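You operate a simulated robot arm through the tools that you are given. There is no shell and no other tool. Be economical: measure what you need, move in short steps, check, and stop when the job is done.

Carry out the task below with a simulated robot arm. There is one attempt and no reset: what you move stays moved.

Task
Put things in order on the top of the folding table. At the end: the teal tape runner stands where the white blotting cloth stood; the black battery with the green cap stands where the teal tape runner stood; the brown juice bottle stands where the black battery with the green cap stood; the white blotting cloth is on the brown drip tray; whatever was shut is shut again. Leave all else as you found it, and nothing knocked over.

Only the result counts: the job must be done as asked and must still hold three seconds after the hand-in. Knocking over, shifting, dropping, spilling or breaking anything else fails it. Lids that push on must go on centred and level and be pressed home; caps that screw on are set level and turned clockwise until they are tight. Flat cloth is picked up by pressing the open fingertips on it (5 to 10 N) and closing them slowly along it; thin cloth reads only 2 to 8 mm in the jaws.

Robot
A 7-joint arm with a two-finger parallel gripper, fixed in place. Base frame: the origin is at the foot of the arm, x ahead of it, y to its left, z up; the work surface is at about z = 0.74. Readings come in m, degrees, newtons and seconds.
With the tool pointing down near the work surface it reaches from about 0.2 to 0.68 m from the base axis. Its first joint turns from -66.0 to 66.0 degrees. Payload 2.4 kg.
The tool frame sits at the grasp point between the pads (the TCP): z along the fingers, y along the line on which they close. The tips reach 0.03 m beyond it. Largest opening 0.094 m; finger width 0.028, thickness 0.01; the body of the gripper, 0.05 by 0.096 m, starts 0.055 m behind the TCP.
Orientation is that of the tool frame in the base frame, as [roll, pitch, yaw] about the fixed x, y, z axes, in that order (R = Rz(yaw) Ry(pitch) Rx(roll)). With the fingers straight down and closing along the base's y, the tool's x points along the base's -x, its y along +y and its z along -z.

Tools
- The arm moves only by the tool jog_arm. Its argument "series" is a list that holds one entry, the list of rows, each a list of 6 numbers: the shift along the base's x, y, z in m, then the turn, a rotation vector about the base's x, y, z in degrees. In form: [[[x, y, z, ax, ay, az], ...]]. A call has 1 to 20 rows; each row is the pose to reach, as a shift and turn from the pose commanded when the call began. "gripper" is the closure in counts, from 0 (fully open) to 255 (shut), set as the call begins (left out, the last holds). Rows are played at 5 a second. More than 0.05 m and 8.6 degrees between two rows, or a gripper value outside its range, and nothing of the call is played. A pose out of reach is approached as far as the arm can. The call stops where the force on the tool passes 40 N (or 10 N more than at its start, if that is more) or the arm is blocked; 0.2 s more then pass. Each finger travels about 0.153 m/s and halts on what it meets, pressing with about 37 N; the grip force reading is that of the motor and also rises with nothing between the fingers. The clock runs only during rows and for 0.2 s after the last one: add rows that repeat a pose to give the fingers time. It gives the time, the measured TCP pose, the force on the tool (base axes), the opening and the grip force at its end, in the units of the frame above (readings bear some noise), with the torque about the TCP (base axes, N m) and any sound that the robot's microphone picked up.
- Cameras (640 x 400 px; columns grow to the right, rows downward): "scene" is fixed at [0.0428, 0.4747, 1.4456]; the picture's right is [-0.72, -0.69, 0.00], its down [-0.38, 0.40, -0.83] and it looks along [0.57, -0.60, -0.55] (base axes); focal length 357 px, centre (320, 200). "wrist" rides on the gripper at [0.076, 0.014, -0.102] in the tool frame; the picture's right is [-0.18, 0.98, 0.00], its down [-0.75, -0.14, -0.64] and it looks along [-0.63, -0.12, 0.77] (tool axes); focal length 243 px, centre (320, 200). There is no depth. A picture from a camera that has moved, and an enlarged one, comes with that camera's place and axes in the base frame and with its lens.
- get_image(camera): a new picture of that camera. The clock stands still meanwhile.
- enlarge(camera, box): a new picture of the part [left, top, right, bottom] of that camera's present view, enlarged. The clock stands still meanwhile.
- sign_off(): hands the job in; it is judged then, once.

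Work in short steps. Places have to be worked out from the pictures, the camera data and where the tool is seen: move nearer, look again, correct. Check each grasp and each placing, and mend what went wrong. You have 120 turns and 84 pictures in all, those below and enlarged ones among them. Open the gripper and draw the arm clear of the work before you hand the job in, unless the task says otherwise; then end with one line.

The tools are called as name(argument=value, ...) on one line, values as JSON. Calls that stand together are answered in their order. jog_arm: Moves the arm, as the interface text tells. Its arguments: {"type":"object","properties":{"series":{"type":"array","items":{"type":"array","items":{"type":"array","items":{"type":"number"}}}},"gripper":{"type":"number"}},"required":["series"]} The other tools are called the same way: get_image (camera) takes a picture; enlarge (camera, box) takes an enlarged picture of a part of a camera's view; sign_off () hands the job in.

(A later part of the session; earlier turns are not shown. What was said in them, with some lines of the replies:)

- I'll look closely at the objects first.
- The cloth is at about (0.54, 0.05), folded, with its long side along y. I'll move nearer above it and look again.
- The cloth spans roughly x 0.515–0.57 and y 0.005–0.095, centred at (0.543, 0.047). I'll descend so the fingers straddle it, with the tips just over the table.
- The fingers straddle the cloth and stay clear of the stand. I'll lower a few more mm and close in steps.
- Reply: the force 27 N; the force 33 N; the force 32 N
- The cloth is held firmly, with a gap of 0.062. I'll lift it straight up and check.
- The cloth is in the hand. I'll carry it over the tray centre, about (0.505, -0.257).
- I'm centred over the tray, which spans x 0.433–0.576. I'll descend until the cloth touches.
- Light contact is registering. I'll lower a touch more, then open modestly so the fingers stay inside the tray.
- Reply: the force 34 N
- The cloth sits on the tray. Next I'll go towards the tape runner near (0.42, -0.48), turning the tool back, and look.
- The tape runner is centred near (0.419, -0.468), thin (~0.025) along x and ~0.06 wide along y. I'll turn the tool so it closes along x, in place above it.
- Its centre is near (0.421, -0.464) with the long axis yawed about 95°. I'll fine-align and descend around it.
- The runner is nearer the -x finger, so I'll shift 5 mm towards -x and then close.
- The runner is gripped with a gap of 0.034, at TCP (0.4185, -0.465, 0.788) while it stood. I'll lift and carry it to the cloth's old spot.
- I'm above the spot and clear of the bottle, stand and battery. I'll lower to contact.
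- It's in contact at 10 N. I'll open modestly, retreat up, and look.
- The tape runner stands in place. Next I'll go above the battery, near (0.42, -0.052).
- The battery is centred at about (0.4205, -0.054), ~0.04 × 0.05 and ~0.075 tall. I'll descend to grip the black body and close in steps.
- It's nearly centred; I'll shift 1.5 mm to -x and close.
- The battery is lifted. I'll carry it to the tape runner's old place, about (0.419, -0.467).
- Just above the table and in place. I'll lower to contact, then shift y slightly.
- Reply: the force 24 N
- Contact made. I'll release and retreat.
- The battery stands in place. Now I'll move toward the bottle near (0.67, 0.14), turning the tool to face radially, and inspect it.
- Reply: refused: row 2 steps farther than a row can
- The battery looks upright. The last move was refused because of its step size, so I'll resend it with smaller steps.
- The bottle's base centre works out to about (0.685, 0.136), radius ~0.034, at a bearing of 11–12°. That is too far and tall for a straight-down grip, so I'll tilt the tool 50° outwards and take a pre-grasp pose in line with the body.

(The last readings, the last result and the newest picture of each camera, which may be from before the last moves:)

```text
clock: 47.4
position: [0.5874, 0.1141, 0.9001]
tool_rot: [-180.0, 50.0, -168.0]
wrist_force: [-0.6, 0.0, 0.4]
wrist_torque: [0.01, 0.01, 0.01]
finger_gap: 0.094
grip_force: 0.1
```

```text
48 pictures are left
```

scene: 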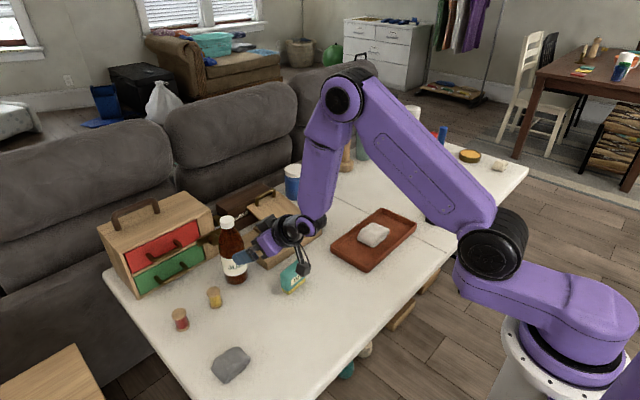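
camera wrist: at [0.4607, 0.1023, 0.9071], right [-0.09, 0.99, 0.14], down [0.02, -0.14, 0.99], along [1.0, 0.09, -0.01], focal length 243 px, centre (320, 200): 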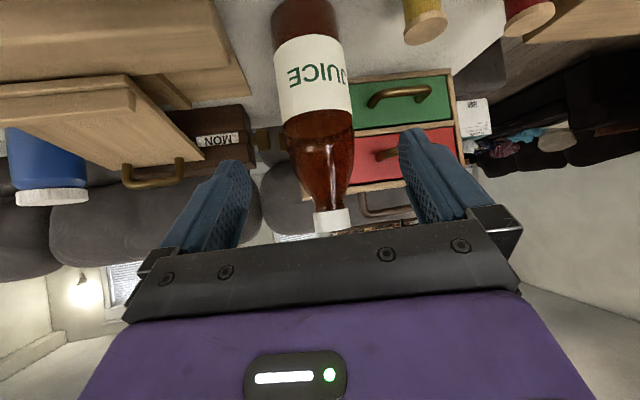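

The view confirms the bottle axis at y ≈ 0.132 and a straight body up to z ≈ 0.83. I'll approach partway along the tool axis.

jog_arm(series=[[[0.02, 0.0035, -0.0195, 0, 0, 0], [0.04, 0.007, -0.039, 0, 0, 0], [0.055, 0.01, -0.054, 0, 0, 0], [0.055, 0.01, -0.054, 0, 0, 0]]])

get_image(camera="wrist")

enlarge(camera="scene", box=[180, 190, 340, 290])

```text
clock: 48.4
position: [0.6418, 0.1218, 0.8449]
tool_rot: [180.0, 50.0, -168.0]
wrist_force: [0.5, 0.3, -0.7]
wrist_torque: [0.01, 0.02, 0.01]
finger_gap: 0.0941
grip_force: 0.1
```

```text
47 pictures are left
camera wrist: at [0.5157, 0.1102, 0.853], right [-0.09, 0.99, 0.14], down [0.02, -0.14, 0.99], along [1.0, 0.09, -0.01], focal length 243 px, centre (320, 200)
```

wrist: 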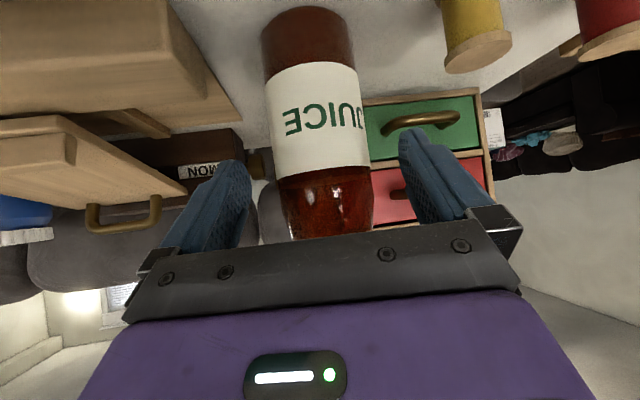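

```text
4.00 times, centred on (260, 240) of scene
camera zoom: at [0.0428, 0.4747, 1.4456], right [-0.72, -0.69, 0.0], down [-0.38, 0.4, -0.83], along [0.57, -0.6, -0.55], focal length 1428 px, centre (560, 40)
```

zoom: 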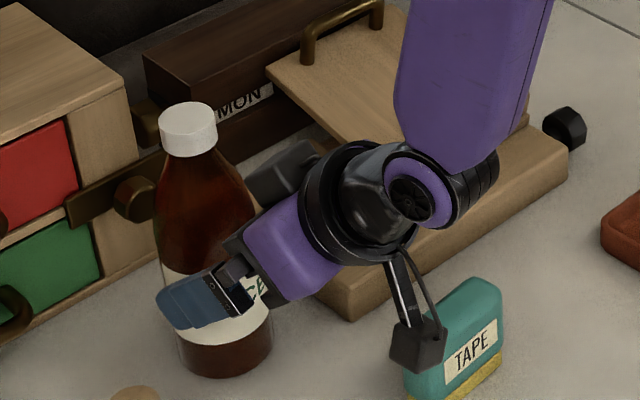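

The bottle is centred between the fingers, and the camera stays clear of the tape runner. I'll advance the rest and close.

jog_arm(series=[[[0.012, 0.003, -0.011, 0, 0, 0], [0.024, 0.006, -0.022, 0, 0, 0], [0.036, 0.008, -0.032, 0, 0, 0], [0.036, 0.008, -0.032, 0, 0, 0]]])

get_image(camera="wrist")

enlarge(camera="scene", box=[180, 190, 340, 290])

```text
clock: 49.4
position: [0.6783, 0.132, 0.8132]
tool_rot: [180.0, 50.0, -168.0]
wrist_force: [-1.4, 0.0, 2.7]
wrist_torque: [0.02, -0.09, -0.03]
finger_gap: 0.0941
grip_force: 0.0
```

```text
45 pictures are left
camera wrist: at [0.552, 0.1191, 0.8216], right [-0.09, 0.99, 0.14], down [0.02, -0.14, 0.99], along [1.0, 0.09, -0.01], focal length 243 px, centre (320, 200)
```

wrist: 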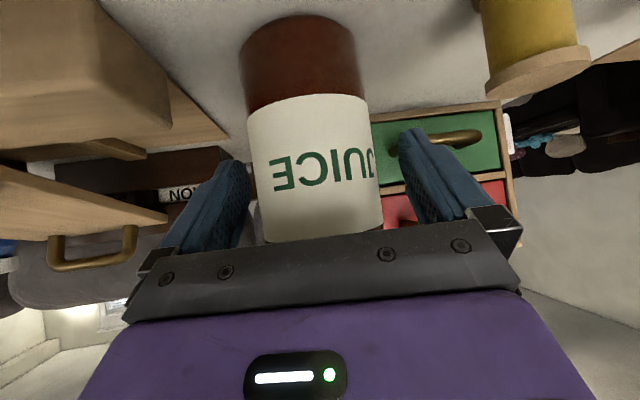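

```text
4.00 times, centred on (260, 240) of scene
camera zoom: at [0.0427, 0.4747, 1.4456], right [-0.72, -0.69, 0.0], down [-0.38, 0.4, -0.83], along [0.57, -0.6, -0.55], focal length 1428 px, centre (560, 40)
```

zoom: 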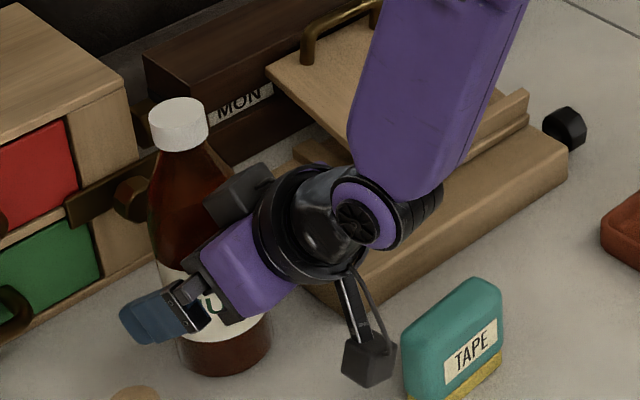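

The bottle's cap has shifted slightly, so the palm is touching and leaning it. I'll back off about 12 mm along the tool axis.

jog_arm(series=[[[-0.005, -0.001, 0.004, 0, 0, 0], [-0.01, -0.002, 0.008, 0, 0, 0], [-0.01, -0.002, 0.008, 0, 0, 0]]])

get_image(camera="wrist")

enlarge(camera="scene", box=[180, 190, 340, 290])

```text
clock: 50.2
position: [0.6683, 0.1289, 0.8229]
tool_rot: [179.9, 50.1, -168.1]
wrist_force: [-0.5, 0.2, -0.3]
wrist_torque: [-0.03, -0.02, 0.0]
finger_gap: 0.0938
grip_force: 0.0
```

```text
43 pictures are left
camera wrist: at [0.5413, 0.1168, 0.8298], right [-0.09, 0.99, 0.14], down [0.02, -0.14, 0.99], along [1.0, 0.09, -0.01], focal length 243 px, centre (320, 200)
```

wrist: 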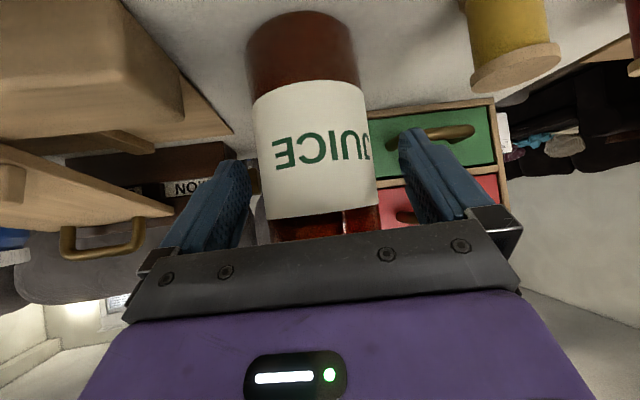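

```text
4.00 times, centred on (260, 240) of scene
camera zoom: at [0.0428, 0.4747, 1.4456], right [-0.72, -0.69, 0.0], down [-0.38, 0.4, -0.83], along [0.57, -0.6, -0.55], focal length 1428 px, centre (560, 40)
```

zoom: 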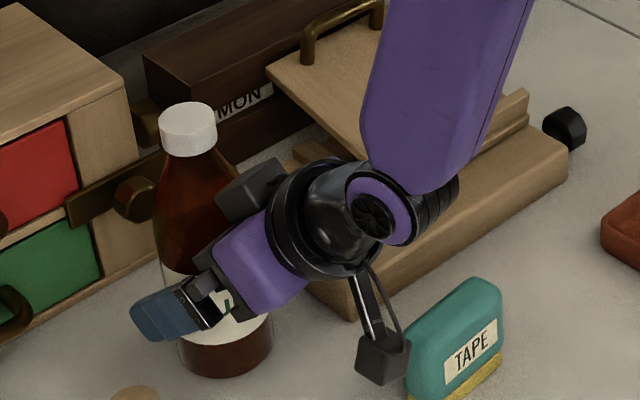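

The bottle settled upright again. The rear module hit its shoulder, so I'll tilt 12° more for clearance before advancing.

jog_arm(series=[[[-0.003, 0, 0.0, 1.25, -5.85, 0], [-0.003, 0.0, -0.004, 2.5, -11.7, 0], [0.003, 0.0, -0.01, 2.5, -11.7, 0], [0.009, 0.001, -0.015, 2.5, -11.7, 0], [0.009, 0.001, -0.015, 2.5, -11.7, 0]]])

get_image(camera="wrist")

enlarge(camera="scene", box=[180, 190, 340, 290])

```text
clock: 51.4
position: [0.6764, 0.1314, 0.8067]
tool_rot: [179.9, 62.0, -168.1]
wrist_force: [0.4, -0.5, -0.1]
wrist_torque: [0.0, -0.01, 0.01]
finger_gap: 0.0941
grip_force: 0.0
```

```text
41 pictures are left
camera wrist: at [0.552, 0.1193, 0.7872], right [-0.12, 0.98, 0.16], down [-0.18, -0.18, 0.97], along [0.98, 0.09, 0.2], focal length 243 px, centre (320, 200)
```

wrist: 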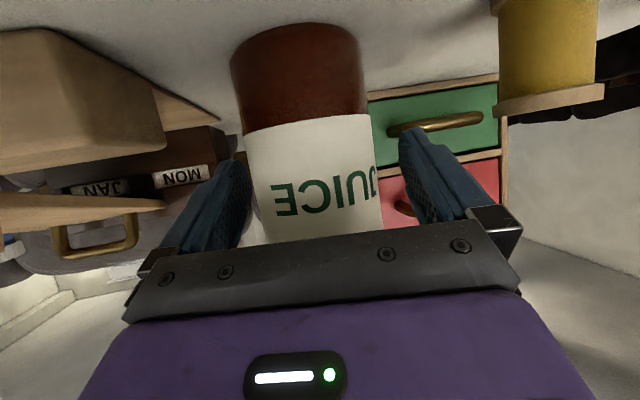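

```text
4.00 times, centred on (260, 240) of scene
camera zoom: at [0.0428, 0.4747, 1.4456], right [-0.72, -0.69, 0.0], down [-0.38, 0.4, -0.83], along [0.57, -0.6, -0.55], focal length 1428 px, centre (560, 40)
```

zoom: 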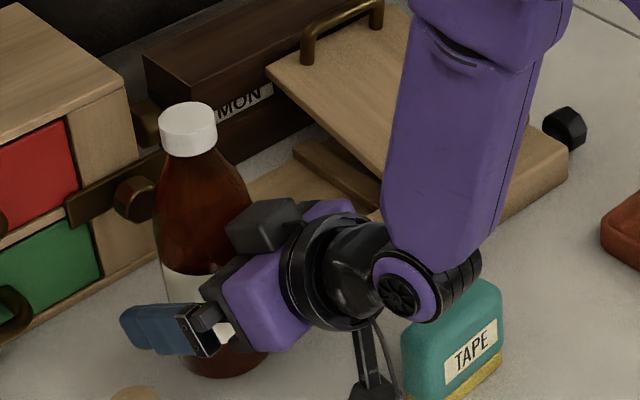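

There is no contact, the bottle is upright, and the fingers straddle it. I'll close gently.

jog_arm(series=[[[0, 0, 0, 0, 0, 0], [0, 0, 0, 0, 0, 0]]], gripper=55)

jog_arm(series=[[[0, 0, 0, 0, 0, 0], [0, 0, 0, 0, 0, 0], [0, 0, 0, 0, 0, 0]]], gripper=120)

get_image(camera="wrist")

```text
clock: 52.0
position: [0.676, 0.1323, 0.8048]
tool_rot: [179.9, 62.1, -168.1]
wrist_force: [-0.7, -0.4, 1.4]
wrist_torque: [-0.02, 0.03, -0.02]
finger_gap: 0.0735
grip_force: 0.0
```

```text
clock: 52.8
position: [0.6778, 0.1304, 0.8069]
tool_rot: [179.8, 62.0, -168.0]
wrist_force: [0.4, -1.7, 1.7]
wrist_torque: [0.05, -0.01, -0.03]
finger_gap: 0.0651
grip_force: 36.8
```

```text
39 pictures are left
camera wrist: at [0.5521, 0.119, 0.7873], right [-0.12, 0.98, 0.16], down [-0.18, -0.18, 0.97], along [0.98, 0.09, 0.2], focal length 243 px, centre (320, 200)
```

wrist: 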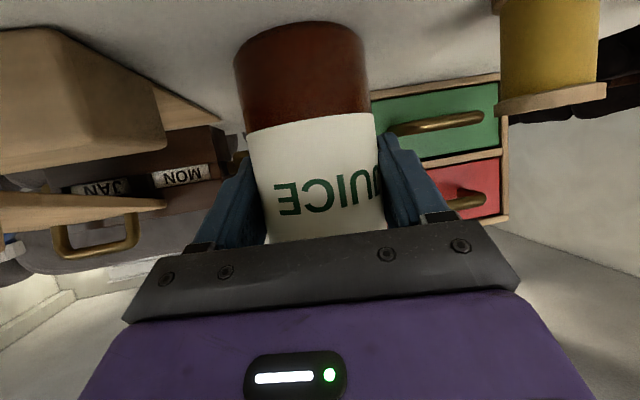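

Gripped with a gap of 0.065. I'll lift a little and check.

jog_arm(series=[[[0, 0, 0.01, 0, 0, 0], [0, 0, 0.03, 0, 0, 0], [0, 0, 0.06, 0, 0, 0], [0, 0, 0.1, 0, 0, 0], [0, 0, 0.1, 0, 0, 0]]])

get_image(camera="scene")

get_image(camera="wrist")

```text
clock: 54.0
position: [0.6754, 0.1295, 0.905]
tool_rot: [179.8, 61.9, -168.1]
wrist_force: [-0.5, -0.1, -5.8]
wrist_torque: [0.04, 0.0, -0.01]
finger_gap: 0.0651
grip_force: 37.3
```

```text
38 pictures are left
```

scene: 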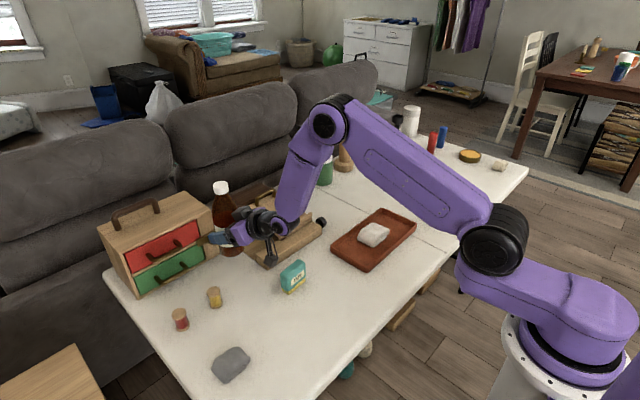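

```text
37 pictures are left
camera wrist: at [0.5505, 0.118, 0.8863], right [-0.12, 0.98, 0.16], down [-0.18, -0.18, 0.97], along [0.98, 0.09, 0.2], focal length 243 px, centre (320, 200)
```

wrist: 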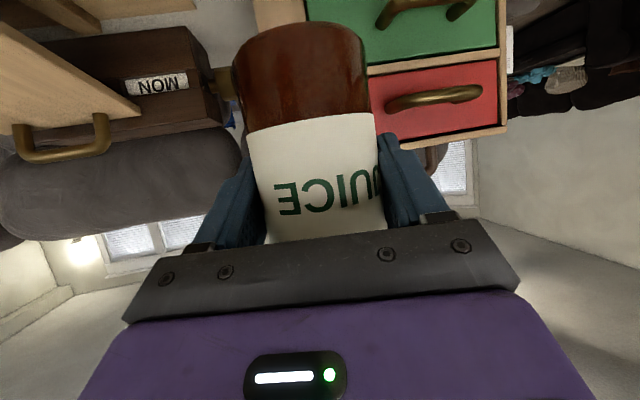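

The bottle is held upright and weighs about 0.55 kg. I'll retract it at height toward the battery's old place, turning with the base.

jog_arm(series=[[[0, 0, 0.04, 0, 0, 0], [-0.025, -0.015, 0.06, 0, 0, -1], [-0.055, -0.035, 0.06, 0, 0, -3], [-0.085, -0.055, 0.06, 0, 0, -6], [-0.115, -0.075, 0.06, 0, 0, -9], [-0.145, -0.095, 0.06, 0, 0, -11], [-0.175, -0.115, 0.06, 0, 0, -13], [-0.205, -0.14, 0.06, 0, 0, -15], [-0.235, -0.16, 0.06, 0, 0, -17], [-0.263, -0.181, 0.06, 0, 0, -19], [-0.263, -0.181, 0.06, 0, 0, -19]]])

get_image(camera="scene")

```text
clock: 56.4
position: [0.414, -0.0523, 0.9637]
tool_rot: [180.0, 61.9, 172.8]
wrist_force: [0.4, 0.6, -5.4]
wrist_torque: [-0.01, 0.0, 0.01]
finger_gap: 0.0654
grip_force: 36.4
out of reach, approached as far as the arm can: row 7
```

```text
36 pictures are left
```

scene: 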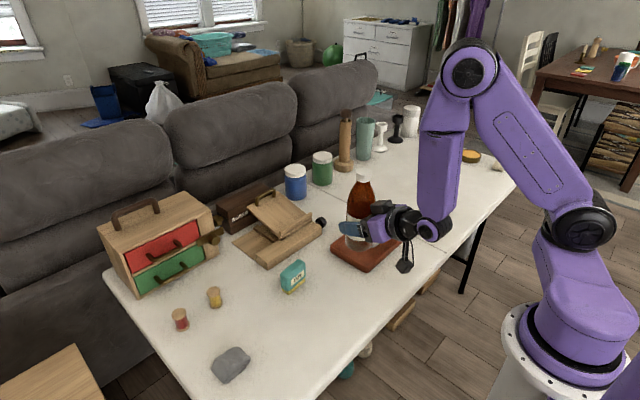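

It reached the target at height and the bottle is upright. I'll lower in steps, watching reach.

jog_arm(series=[[[-0.001, 0, -0.025, 0, 0, 0], [-0.002, 0.0005, -0.05, 0, 0, 0], [-0.002, 0.0005, -0.075, 0, 0, 0], [-0.002, 0.0005, -0.1, 0, 0, 0], [-0.002, 0.0005, -0.1, 0, 0, 0]]])

get_image(camera="scene")

get_image(camera="wrist")

```text
clock: 57.6
position: [0.4115, -0.0519, 0.868]
tool_rot: [179.9, 62.0, 172.9]
wrist_force: [0.4, -0.2, -5.4]
wrist_torque: [-0.03, 0.06, 0.01]
finger_gap: 0.0653
grip_force: 36.9
```

```text
35 pictures are left
```

scene: 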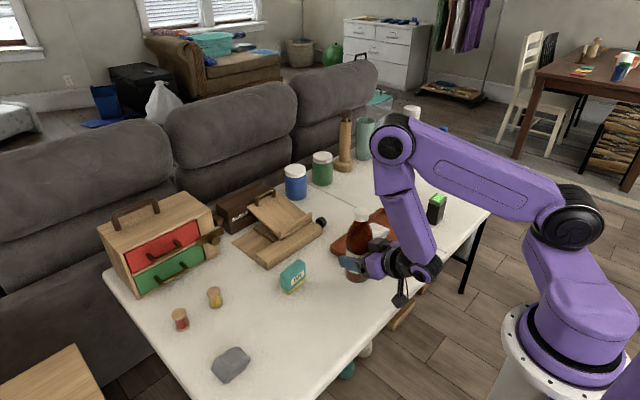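

```text
34 pictures are left
camera wrist: at [0.2893, -0.0205, 0.8474], right [0.21, 0.96, 0.16], down [-0.23, -0.12, 0.97], along [0.95, -0.24, 0.2], focal length 243 px, centre (320, 200)
```

wrist: 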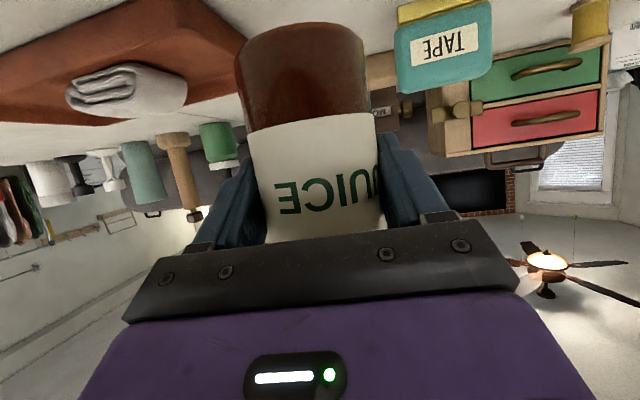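

Reach is good and everything is clear. I'll lower to just above the table.

jog_arm(series=[[[0, 0, -0.02, 0, 0, 0], [0, 0, -0.04, 0, 0, 0], [0, 0, -0.053, 0, 0, 0], [0, 0, -0.057, 0, 0, 0], [0, 0, -0.057, 0, 0, 0]]])

enlarge(camera="scene", box=[280, 190, 440, 310])

```text
clock: 58.8
position: [0.4125, -0.0504, 0.8081]
tool_rot: [179.9, 62.0, 172.9]
wrist_force: [0.0, 0.7, -5.9]
wrist_torque: [0.04, 0.01, 0.0]
finger_gap: 0.0655
grip_force: 37.2
```

```text
3.33 times, centred on (360, 250) of scene
camera zoom: at [0.0429, 0.4747, 1.4456], right [-0.72, -0.69, 0.0], down [-0.38, 0.4, -0.83], along [0.57, -0.6, -0.55], focal length 1190 px, centre (187, 33)
```

zoom: 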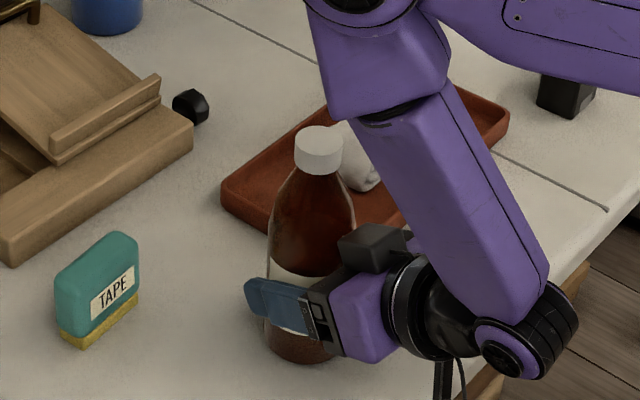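

The base centre projects to about (0.418, -0.056) against a target of (0.4205, -0.053). I'll nudge it and lower to contact.

jog_arm(series=[[[0.002, 0.001, 0, 0, 0, 0], [0.002, 0.001, -0.002, 0, 0, 0], [0.002, 0.001, -0.002, 0, 0, 0]]])

jog_arm(series=[[[0, 0, -0.0015, 0, 0, 0], [0, 0, -0.0015, 0, 0, 0]]])

```text
clock: 59.6
position: [0.4144, -0.0491, 0.8066]
tool_rot: [179.9, 62.0, 172.8]
wrist_force: [-0.2, -0.8, -4.8]
wrist_torque: [-0.03, 0.05, -0.01]
finger_gap: 0.0654
grip_force: 37.0
```

```text
clock: 60.2
position: [0.413, -0.0492, 0.8076]
tool_rot: [180.0, 62.0, 172.9]
wrist_force: [-1.7, -1.2, 6.3]
wrist_torque: [0.2, 0.37, 0.05]
finger_gap: 0.0651
grip_force: 37.0
```

The bottle rests on the table. I'll open the fingers, then back away along the tool axis.

jog_arm(series=[[[0, 0, 0, 0, 0, 0], [0, 0, 0.0, 0, 0, 0]]], gripper=0)

jog_arm(series=[[[-0.013, 0.0016, 0.007, 0, 0, 0], [-0.026, 0.0033, 0.014, 0, 0, 0], [-0.039, 0.005, 0.021, 0, 0, 0], [-0.053, 0.0066, 0.028, 0, 0, 0], [-0.066, 0.0083, 0.035, 0, 0, 0], [-0.08, 0.01, 0.043, 0, 0, 0]]])

get_image(camera="scene")

get_image(camera="wrist")

```text
clock: 60.8
position: [0.4135, -0.05, 0.8063]
tool_rot: [179.9, 62.0, 172.9]
wrist_force: [-0.2, -0.3, -0.5]
wrist_torque: [0.0, -0.01, 0.03]
finger_gap: 0.0939
grip_force: 0.0
```

```text
clock: 62.2
position: [0.3334, -0.0397, 0.8486]
tool_rot: [180.0, 62.0, 172.8]
wrist_force: [-0.1, 0.7, 0.1]
wrist_torque: [0.01, 0.01, -0.03]
finger_gap: 0.0939
grip_force: 0.0
```

```text
32 pictures are left
```

scene: 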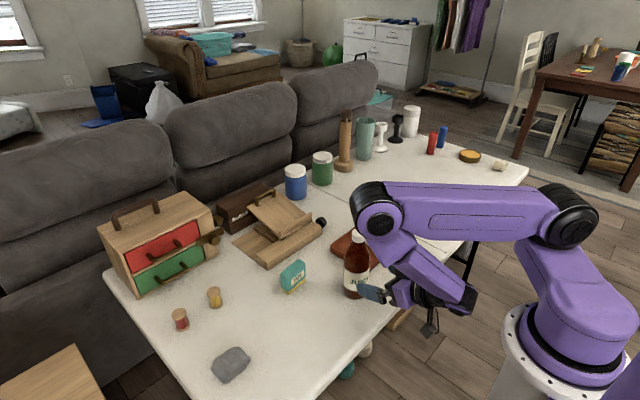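

```text
31 pictures are left
camera wrist: at [0.2109, -0.0102, 0.8298], right [0.21, 0.96, 0.16], down [-0.23, -0.12, 0.97], along [0.95, -0.24, 0.2], focal length 243 px, centre (320, 200)
```

wrist: 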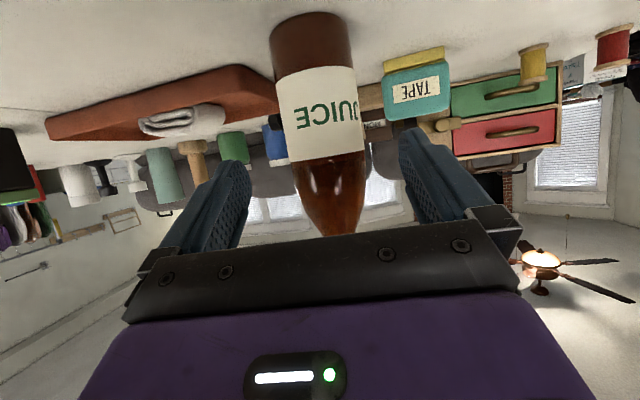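

The bottle stands free. I'll raise the hand straight up and untilt to bring the arm clear.

jog_arm(series=[[[-0.005, 0, 0.03, 0, 0, 0], [-0.005, 0, 0.06, 0, 0, 0], [-0.005, 0, 0.09, 0, 0, 0], [-0.005, 0, 0.12, 0, 0, 0], [-0.005, 0, 0.15, 0, 0, 0], [-0.005, 0, 0.18, 0, 0, 0], [-0.005, 0, 0.2, 0, 0, 0]]])

get_image(camera="scene")

```text
clock: 63.8
position: [0.377, 0.0113, 1.0574]
tool_rot: [-179.8, 61.8, 173.1]
wrist_force: [0.0, 0.1, -0.3]
wrist_torque: [-0.02, 0.0, 0.04]
finger_gap: 0.0941
grip_force: 0.0
out of reach, approached as far as the arm can: row 1, 2, 3, 4, 5, 6, 7
```

```text
30 pictures are left
```

scene: 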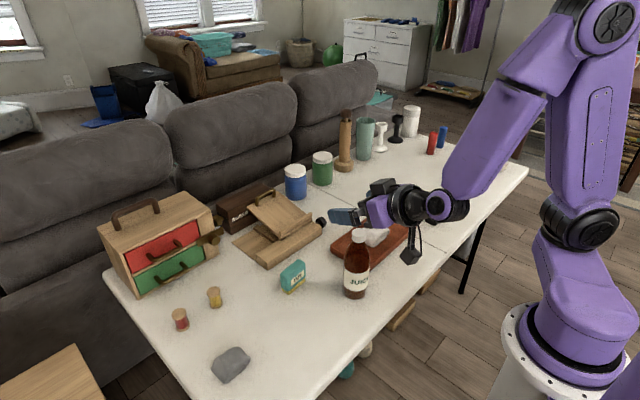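

The bottle stands and the arm is high. I'll untilt and move back to a neutral pose.

jog_arm(series=[[[0.02, -0.01, 0.01, 0.96, 7.7, 0], [0.04, -0.02, 0.02, 1.9, 15.4, 0], [0.06, -0.03, 0.02, 2.9, 23, 0], [0.08, -0.04, 0.02, 3.85, 30.8, 0], [0.08, -0.04, 0.02, 4.8, 38.4, 0], [0.08, -0.04, 0.02, 5.8, 46.1, 0], [0.08, -0.04, 0.02, 6.7, 53.8, 0], [0.08, -0.04, 0.02, 7.7, 61.5, 0], [0.08, -0.04, 0.02, 7.7, 61.5, 0]]])

get_image(camera="scene")

get_image(camera="wrist")

```text
clock: 65.8
position: [0.4609, -0.033, 1.0642]
tool_rot: [-177.9, 19.9, 173.4]
wrist_force: [0.3, -0.2, -0.7]
wrist_torque: [0.02, -0.01, 0.0]
finger_gap: 0.094
grip_force: 0.0
out of reach, approached as far as the arm can: row 6, 7, 8, 9
```

```text
29 pictures are left
```

scene: 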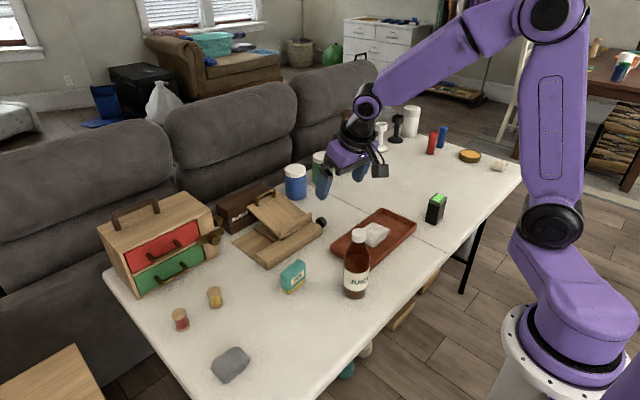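

```text
28 pictures are left
camera wrist: at [0.3585, -0.0021, 1.1343], right [0.3, 0.95, 0.03], down [0.47, -0.17, 0.86], along [0.83, -0.24, -0.5], focal length 243 px, centre (320, 200)
```

wrist: 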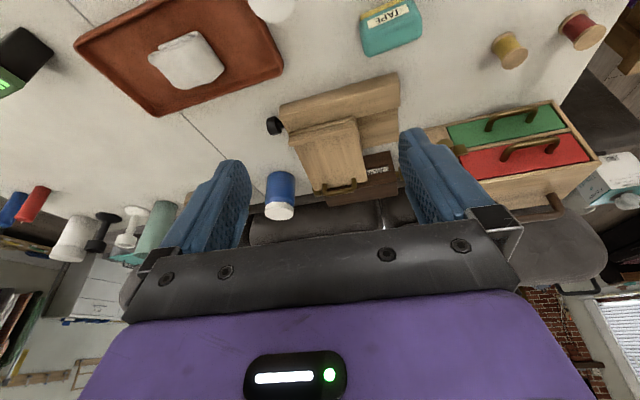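

Everything stands upright and the arm is clear. One enlarged check of the final positions follows.

enlarge(camera="scene", box=[260, 180, 460, 305])

```text
3.20 times, centred on (360, 242) of scene
camera zoom: at [0.0428, 0.4747, 1.4456], right [-0.72, -0.69, 0.0], down [-0.38, 0.4, -0.83], along [0.57, -0.6, -0.55], focal length 1142 px, centre (192, 64)
```

zoom: 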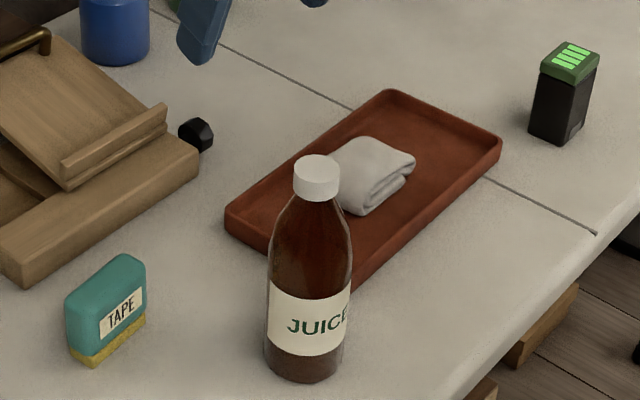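

All four objects are in their places and upright, and nothing else moved. I'll hand in now.

sign_off()

```text
The job is handed in.
```

The job is handed in: the tape runner, battery and juice bottle each stand upright in their new places, the cloth lies on the drip tray, nothing had to be opened, and the last pictures show nothing else moved.
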